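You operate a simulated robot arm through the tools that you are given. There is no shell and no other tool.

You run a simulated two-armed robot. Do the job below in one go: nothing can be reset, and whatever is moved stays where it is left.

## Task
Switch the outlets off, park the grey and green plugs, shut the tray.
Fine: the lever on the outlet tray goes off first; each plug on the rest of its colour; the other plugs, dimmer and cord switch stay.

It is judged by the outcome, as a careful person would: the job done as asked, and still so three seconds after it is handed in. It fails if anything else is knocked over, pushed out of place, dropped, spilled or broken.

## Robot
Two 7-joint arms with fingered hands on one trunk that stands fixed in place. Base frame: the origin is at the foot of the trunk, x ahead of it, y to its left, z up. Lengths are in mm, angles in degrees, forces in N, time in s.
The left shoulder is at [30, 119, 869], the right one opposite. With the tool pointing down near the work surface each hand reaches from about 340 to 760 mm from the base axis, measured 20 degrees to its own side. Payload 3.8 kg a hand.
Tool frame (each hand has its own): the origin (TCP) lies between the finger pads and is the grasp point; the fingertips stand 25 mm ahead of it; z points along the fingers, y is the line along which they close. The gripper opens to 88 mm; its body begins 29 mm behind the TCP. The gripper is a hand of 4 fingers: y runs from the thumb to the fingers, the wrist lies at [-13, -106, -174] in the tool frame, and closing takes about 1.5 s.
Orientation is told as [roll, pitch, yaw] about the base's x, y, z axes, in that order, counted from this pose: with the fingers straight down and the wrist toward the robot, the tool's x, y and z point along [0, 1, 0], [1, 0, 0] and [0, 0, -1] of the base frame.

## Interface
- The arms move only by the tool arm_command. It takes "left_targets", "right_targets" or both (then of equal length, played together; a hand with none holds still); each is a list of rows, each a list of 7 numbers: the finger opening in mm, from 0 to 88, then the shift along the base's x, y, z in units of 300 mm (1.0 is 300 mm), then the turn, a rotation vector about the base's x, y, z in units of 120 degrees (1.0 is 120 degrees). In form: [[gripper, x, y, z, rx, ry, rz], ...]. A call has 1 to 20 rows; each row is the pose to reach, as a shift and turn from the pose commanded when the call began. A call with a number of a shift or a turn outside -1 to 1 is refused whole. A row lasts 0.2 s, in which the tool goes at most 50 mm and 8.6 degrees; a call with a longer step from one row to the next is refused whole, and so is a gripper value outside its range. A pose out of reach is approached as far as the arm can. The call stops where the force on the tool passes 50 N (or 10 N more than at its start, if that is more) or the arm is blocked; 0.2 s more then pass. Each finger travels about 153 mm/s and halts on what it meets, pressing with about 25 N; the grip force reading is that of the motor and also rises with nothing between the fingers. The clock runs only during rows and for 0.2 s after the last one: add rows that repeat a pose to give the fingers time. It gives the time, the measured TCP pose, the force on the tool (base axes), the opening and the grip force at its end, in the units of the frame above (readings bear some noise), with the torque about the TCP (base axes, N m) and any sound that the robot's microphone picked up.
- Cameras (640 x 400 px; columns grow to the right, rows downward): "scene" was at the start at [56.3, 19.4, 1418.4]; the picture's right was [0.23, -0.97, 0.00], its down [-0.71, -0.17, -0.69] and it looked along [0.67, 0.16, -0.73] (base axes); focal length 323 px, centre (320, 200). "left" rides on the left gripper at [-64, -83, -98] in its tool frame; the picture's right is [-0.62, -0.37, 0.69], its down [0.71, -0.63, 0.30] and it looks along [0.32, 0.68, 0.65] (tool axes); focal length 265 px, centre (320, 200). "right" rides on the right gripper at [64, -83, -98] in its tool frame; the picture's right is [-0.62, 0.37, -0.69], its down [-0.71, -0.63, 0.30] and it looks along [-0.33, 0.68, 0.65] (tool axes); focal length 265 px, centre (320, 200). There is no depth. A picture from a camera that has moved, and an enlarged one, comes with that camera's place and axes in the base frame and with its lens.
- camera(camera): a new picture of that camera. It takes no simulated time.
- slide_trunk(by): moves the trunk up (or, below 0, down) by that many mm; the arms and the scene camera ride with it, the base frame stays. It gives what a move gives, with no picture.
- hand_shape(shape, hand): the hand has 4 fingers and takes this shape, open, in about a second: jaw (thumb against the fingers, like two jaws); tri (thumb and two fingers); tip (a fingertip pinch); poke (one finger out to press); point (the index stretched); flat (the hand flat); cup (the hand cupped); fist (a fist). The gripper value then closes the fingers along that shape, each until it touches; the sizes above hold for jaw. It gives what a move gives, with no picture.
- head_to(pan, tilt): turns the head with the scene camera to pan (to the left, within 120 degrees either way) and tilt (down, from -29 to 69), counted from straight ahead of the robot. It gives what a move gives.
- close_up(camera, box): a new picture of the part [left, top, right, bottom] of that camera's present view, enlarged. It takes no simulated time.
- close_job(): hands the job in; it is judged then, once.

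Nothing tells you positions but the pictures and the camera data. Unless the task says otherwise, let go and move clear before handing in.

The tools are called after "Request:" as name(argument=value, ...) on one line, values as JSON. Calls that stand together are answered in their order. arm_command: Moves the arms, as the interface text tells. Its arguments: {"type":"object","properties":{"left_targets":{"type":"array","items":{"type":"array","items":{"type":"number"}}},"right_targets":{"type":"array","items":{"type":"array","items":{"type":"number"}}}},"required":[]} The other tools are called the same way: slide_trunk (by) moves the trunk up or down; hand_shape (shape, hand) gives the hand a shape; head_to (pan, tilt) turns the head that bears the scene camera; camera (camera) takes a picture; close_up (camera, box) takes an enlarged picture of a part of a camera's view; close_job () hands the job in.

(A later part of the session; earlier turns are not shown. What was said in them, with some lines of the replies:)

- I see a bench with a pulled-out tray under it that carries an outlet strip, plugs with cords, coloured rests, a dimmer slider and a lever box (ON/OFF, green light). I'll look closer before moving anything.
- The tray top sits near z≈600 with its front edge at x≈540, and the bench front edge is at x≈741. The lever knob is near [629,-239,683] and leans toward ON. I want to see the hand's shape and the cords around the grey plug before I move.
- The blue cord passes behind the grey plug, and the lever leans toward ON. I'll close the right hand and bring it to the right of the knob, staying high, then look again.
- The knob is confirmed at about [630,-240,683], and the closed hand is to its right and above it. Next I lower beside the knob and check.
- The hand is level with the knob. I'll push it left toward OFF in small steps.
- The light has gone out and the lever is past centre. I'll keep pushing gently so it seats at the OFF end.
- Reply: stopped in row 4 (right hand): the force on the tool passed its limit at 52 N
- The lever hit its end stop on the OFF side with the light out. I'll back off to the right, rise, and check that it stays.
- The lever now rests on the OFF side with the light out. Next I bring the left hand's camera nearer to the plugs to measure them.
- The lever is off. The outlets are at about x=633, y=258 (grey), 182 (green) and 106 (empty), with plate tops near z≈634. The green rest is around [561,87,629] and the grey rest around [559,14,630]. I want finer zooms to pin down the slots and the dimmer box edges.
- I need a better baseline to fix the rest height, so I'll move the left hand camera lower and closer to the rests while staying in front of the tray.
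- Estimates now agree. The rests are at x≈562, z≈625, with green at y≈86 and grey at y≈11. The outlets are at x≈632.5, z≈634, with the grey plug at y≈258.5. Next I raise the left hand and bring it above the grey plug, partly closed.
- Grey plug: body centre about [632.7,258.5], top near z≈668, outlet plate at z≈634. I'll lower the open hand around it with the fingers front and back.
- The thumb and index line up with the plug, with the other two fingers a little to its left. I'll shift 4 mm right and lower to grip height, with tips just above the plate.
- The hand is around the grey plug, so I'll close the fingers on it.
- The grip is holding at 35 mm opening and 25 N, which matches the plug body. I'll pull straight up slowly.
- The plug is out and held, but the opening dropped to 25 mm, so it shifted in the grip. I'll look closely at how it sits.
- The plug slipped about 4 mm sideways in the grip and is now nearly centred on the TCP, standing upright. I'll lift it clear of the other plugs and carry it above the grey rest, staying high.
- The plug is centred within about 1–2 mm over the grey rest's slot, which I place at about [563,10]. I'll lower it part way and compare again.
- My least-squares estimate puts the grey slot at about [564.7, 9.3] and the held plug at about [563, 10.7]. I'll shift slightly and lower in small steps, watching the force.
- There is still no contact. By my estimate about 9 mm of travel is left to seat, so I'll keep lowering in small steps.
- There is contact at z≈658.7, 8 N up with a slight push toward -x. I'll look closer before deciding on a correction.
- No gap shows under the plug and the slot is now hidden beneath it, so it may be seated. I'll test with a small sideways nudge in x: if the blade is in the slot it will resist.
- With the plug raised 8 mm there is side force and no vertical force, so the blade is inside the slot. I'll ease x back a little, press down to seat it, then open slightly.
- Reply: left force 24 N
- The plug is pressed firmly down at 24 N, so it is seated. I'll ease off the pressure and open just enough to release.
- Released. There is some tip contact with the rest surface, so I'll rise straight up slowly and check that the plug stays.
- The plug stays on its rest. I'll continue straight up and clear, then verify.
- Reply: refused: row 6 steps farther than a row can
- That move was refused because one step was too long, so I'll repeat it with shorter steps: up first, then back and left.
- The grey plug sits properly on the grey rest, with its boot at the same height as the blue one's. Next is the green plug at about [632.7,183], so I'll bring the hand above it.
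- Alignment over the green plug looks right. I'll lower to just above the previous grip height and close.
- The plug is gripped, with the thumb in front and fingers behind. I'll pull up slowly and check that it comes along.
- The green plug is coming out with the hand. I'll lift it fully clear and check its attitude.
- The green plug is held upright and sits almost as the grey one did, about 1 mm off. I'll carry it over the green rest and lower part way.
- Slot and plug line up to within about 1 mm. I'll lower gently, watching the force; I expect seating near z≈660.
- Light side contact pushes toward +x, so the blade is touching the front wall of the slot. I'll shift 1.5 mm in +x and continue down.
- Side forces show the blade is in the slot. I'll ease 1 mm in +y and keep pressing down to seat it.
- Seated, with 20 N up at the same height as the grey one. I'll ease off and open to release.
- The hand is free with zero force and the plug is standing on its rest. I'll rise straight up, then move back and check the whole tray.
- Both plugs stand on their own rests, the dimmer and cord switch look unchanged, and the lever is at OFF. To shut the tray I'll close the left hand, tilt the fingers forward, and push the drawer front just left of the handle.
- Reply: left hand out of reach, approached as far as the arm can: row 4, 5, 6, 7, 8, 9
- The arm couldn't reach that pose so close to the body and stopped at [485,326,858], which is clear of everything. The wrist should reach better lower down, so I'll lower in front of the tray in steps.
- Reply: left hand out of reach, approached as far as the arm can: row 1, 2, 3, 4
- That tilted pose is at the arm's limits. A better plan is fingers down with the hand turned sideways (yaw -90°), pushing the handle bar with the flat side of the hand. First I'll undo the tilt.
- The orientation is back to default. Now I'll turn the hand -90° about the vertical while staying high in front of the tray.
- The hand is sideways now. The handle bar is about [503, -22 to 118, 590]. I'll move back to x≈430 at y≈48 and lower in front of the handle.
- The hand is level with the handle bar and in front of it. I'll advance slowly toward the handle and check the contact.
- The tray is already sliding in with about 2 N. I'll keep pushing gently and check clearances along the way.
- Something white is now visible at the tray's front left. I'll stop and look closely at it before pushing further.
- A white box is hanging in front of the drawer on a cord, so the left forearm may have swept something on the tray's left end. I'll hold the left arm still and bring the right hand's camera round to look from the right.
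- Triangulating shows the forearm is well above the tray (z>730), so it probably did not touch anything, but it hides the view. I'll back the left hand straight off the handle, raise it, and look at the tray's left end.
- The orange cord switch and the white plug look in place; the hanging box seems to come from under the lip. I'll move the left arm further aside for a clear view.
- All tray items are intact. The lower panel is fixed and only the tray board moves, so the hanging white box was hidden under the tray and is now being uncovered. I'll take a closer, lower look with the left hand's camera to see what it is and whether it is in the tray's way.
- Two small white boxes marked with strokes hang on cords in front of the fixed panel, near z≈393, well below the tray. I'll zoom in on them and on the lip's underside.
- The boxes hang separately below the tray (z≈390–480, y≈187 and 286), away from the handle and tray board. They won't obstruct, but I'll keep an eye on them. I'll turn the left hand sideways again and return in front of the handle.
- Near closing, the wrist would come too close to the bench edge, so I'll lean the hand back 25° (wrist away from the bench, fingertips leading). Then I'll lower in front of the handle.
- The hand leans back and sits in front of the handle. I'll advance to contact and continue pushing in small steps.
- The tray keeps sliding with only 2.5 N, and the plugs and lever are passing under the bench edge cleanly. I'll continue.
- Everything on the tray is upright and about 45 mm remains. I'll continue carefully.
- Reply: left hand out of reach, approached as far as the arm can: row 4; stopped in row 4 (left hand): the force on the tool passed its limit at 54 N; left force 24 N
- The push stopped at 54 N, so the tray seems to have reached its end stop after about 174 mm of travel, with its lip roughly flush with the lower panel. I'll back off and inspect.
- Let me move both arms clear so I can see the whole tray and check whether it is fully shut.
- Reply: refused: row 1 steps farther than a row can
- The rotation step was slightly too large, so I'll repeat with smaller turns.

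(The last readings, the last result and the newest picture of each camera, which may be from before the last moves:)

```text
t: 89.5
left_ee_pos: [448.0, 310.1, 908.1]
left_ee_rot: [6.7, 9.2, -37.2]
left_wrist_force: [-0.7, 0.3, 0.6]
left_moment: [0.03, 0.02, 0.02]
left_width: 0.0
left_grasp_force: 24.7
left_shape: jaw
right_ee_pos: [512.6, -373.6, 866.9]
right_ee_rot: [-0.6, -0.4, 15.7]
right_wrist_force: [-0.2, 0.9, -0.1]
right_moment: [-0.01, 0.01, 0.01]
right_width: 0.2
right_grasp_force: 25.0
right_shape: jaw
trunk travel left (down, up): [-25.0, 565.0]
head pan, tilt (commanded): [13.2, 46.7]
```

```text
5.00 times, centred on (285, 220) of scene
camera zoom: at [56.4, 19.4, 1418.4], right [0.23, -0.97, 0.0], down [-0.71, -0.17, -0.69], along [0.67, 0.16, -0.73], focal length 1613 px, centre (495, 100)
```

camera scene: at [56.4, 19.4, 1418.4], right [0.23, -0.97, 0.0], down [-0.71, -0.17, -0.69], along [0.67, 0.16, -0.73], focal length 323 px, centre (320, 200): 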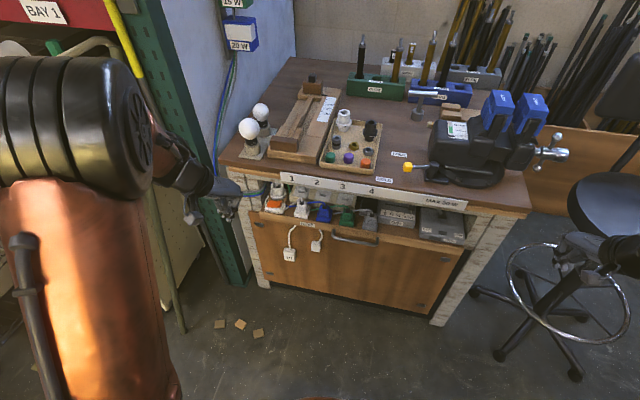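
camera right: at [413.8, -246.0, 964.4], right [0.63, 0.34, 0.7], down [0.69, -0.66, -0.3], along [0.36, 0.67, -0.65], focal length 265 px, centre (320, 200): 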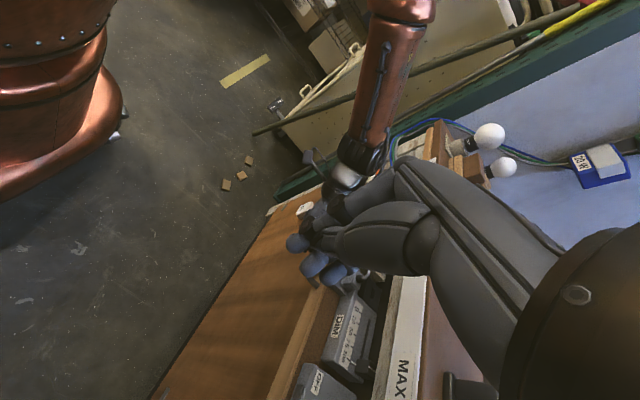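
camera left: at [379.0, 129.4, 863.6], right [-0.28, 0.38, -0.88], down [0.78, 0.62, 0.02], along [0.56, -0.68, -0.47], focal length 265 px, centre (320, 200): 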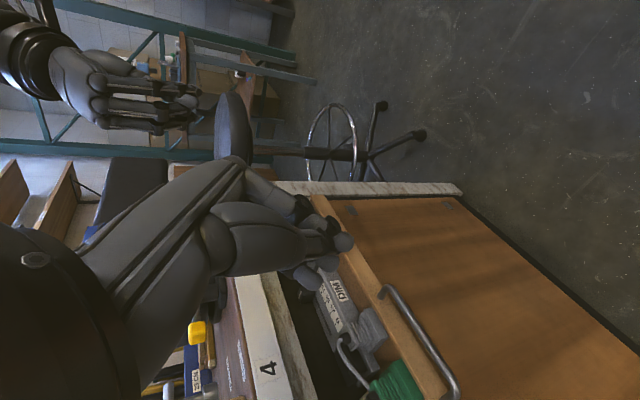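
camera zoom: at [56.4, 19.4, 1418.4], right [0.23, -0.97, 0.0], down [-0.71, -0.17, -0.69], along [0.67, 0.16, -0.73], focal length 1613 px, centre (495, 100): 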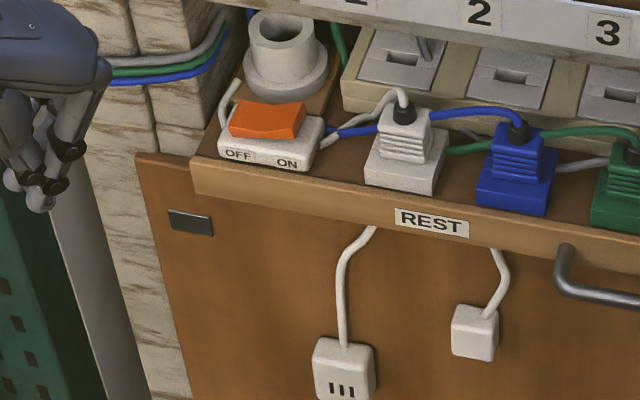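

The tray's lip is level with the fixed front panel along its full width. All four plugs stand on their rests, the lever is to the OFF side with the light out, the dimmer is at 100 and the cord switch is untouched. The hanging white boxes are static leads on the panel. I'll return the left arm to a neutral pose to check that nothing else was disturbed.

Request:
arm_command(left_targets=[[0, -0.02, -0.03, 0.05, 0, 0, 0.06], [0, -0.05, -0.07, 0.1, 0, 0, 0.12], [0, -0.08, -0.12, 0.16, 0, 0, 0.18], [0, -0.11, -0.17, 0.22, 0, 0, 0.24], [0, -0.14, -0.22, 0.28, 0, 0, 0.3], [0, -0.16, -0.26, 0.31, 0, 0, 0.31], [0, -0.16, -0.26, 0.31, 0, 0, 0.31]])

Request:
camera(camera="scene")

Request:
close_up(camera="scene", box=[230, 170, 490, 330])

Request:
camera(camera="left")

Request:
camera(camera="right")

```text
t: 91.1
left_ee_pos: [398.6, 231.9, 1000.2]
left_ee_rot: [6.6, 9.3, -0.2]
left_wrist_force: [0.4, -0.4, -0.6]
left_moment: [-0.01, -0.01, -0.04]
left_width: 0.0
left_grasp_force: 25.7
left_shape: jaw
right_ee_pos: [512.6, -374.0, 867.2]
right_ee_rot: [-0.6, -0.4, 15.8]
right_wrist_force: [0.3, 0.2, -0.1]
right_moment: [0.01, 0.0, -0.02]
right_width: 0.0
right_grasp_force: 25.3
right_shape: jaw
trunk travel left (down, up): [-25.0, 565.0]
head pan, tilt (commanded): [13.2, 46.7]
```

```text
taken
camera scene: at [56.4, 19.3, 1418.4], right [0.23, -0.97, 0.0], down [-0.71, -0.17, -0.69], along [0.67, 0.16, -0.73], focal length 323 px, centre (320, 200)
```

scene: 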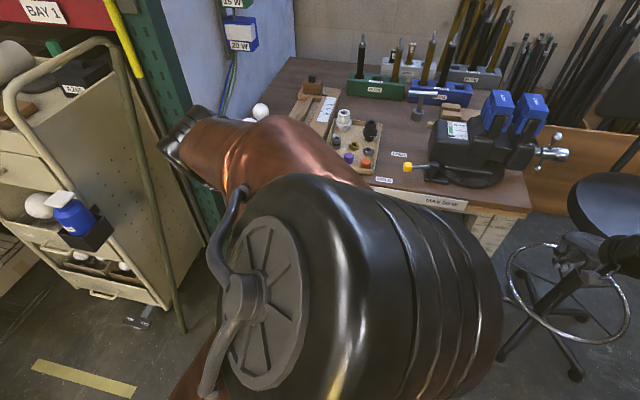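

```text
2.46 times, centred on (360, 250) of scene
camera zoom: at [56.4, 19.3, 1418.4], right [0.23, -0.97, 0.0], down [-0.71, -0.17, -0.69], along [0.67, 0.16, -0.73], focal length 794 px, centre (222, 77)
```

zoom: 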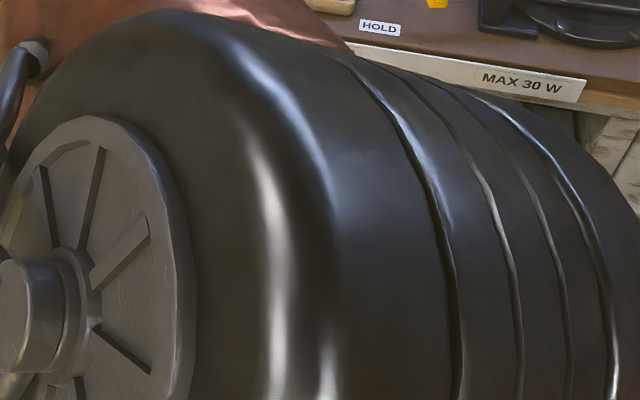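

```text
taken
camera left: at [331.3, 156.0, 1103.1], right [-0.49, -0.53, -0.69], down [-0.66, 0.75, -0.12], along [0.58, 0.4, -0.71], focal length 265 px, centre (320, 200)
```

left: 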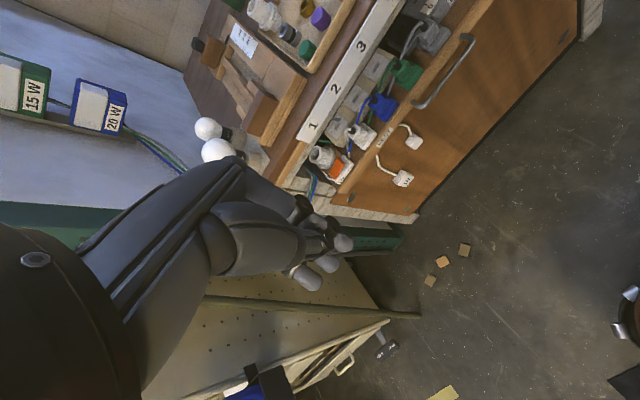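

```text
taken
camera right: at [413.4, -334.5, 964.7], right [0.52, -0.49, 0.7], down [-0.41, -0.86, -0.3], along [0.75, -0.13, -0.65], focal length 265 px, centre (320, 200)
```

right: 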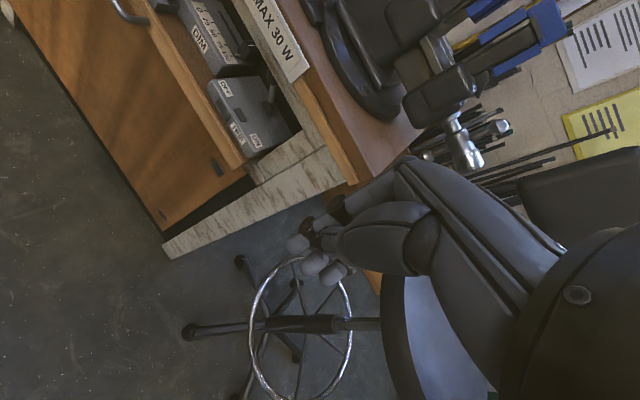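

Request:
close_up(camera="right", box=[120, 0, 360, 240])

Request:
close_up(camera="left", box=[290, 0, 540, 230])

```text
1.67 times, centred on (240, 120) of right
camera zoom: at [413.4, -334.5, 964.7], right [0.52, -0.49, 0.7], down [-0.41, -0.86, -0.3], along [0.75, -0.13, -0.65], focal length 442 px, centre (453, 333)
```

zoom: 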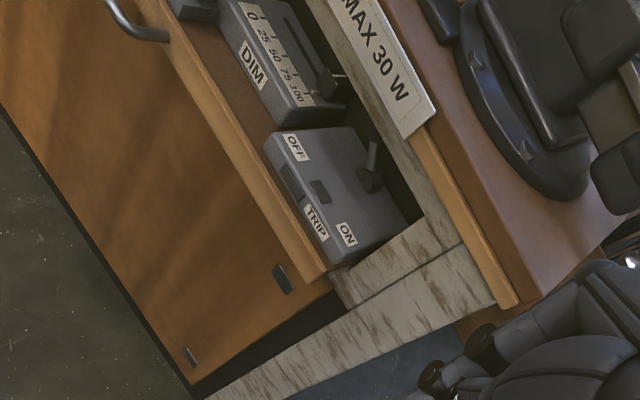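

```text
1.74 times, centred on (415, 115) of left
camera zoom: at [331.3, 156.0, 1103.1], right [-0.49, -0.53, -0.69], down [-0.66, 0.75, -0.12], along [0.58, 0.4, -0.71], focal length 462 px, centre (155, 348)
```

zoom: 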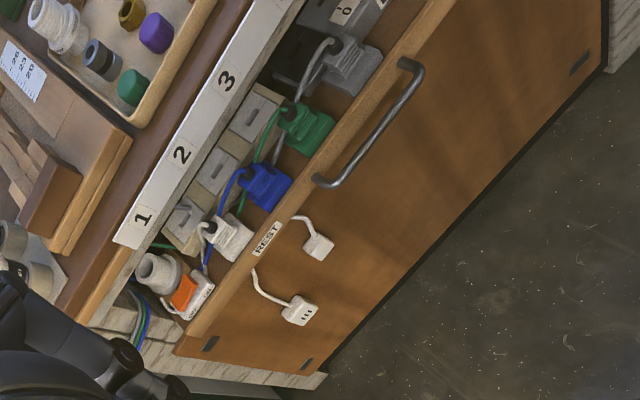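

Final check: the lever leans to OFF with its light out. The green and grey plugs are on their matching rests and the white and blue plugs haven't moved. The dimmer is at 100, the cord switch is as it was, the tray is against its stop, and both hands are clear. I'm handing in the job.

Request:
close_job()

```text
The job is handed in.
```

The job is handed in. I don't have the judge's result, only what I saw in the last pictures.

- **Lever:** switched first. It rests on the OFF side and its light is out.
- **Plugs:** the grey and green plugs stand seated on the rests of their own colours. The white and blue plugs are still on theirs.
- **Tray:** pushed in until it stopped hard (54 N). Its front lip lines up with the panel below across the whole width, so I take it to be fully shut.
- **Dimmer and cord switch:** not touched. The dimmer still reads 100.

While the tray slid in, two small white boxes on cords came into view, hanging in front of the lower panel. The one I could track did not move with the tray, so I took them to be a fixed part of the bench and left them alone.

Both hands are empty and clear of the bench, and I saw nothing knocked over.
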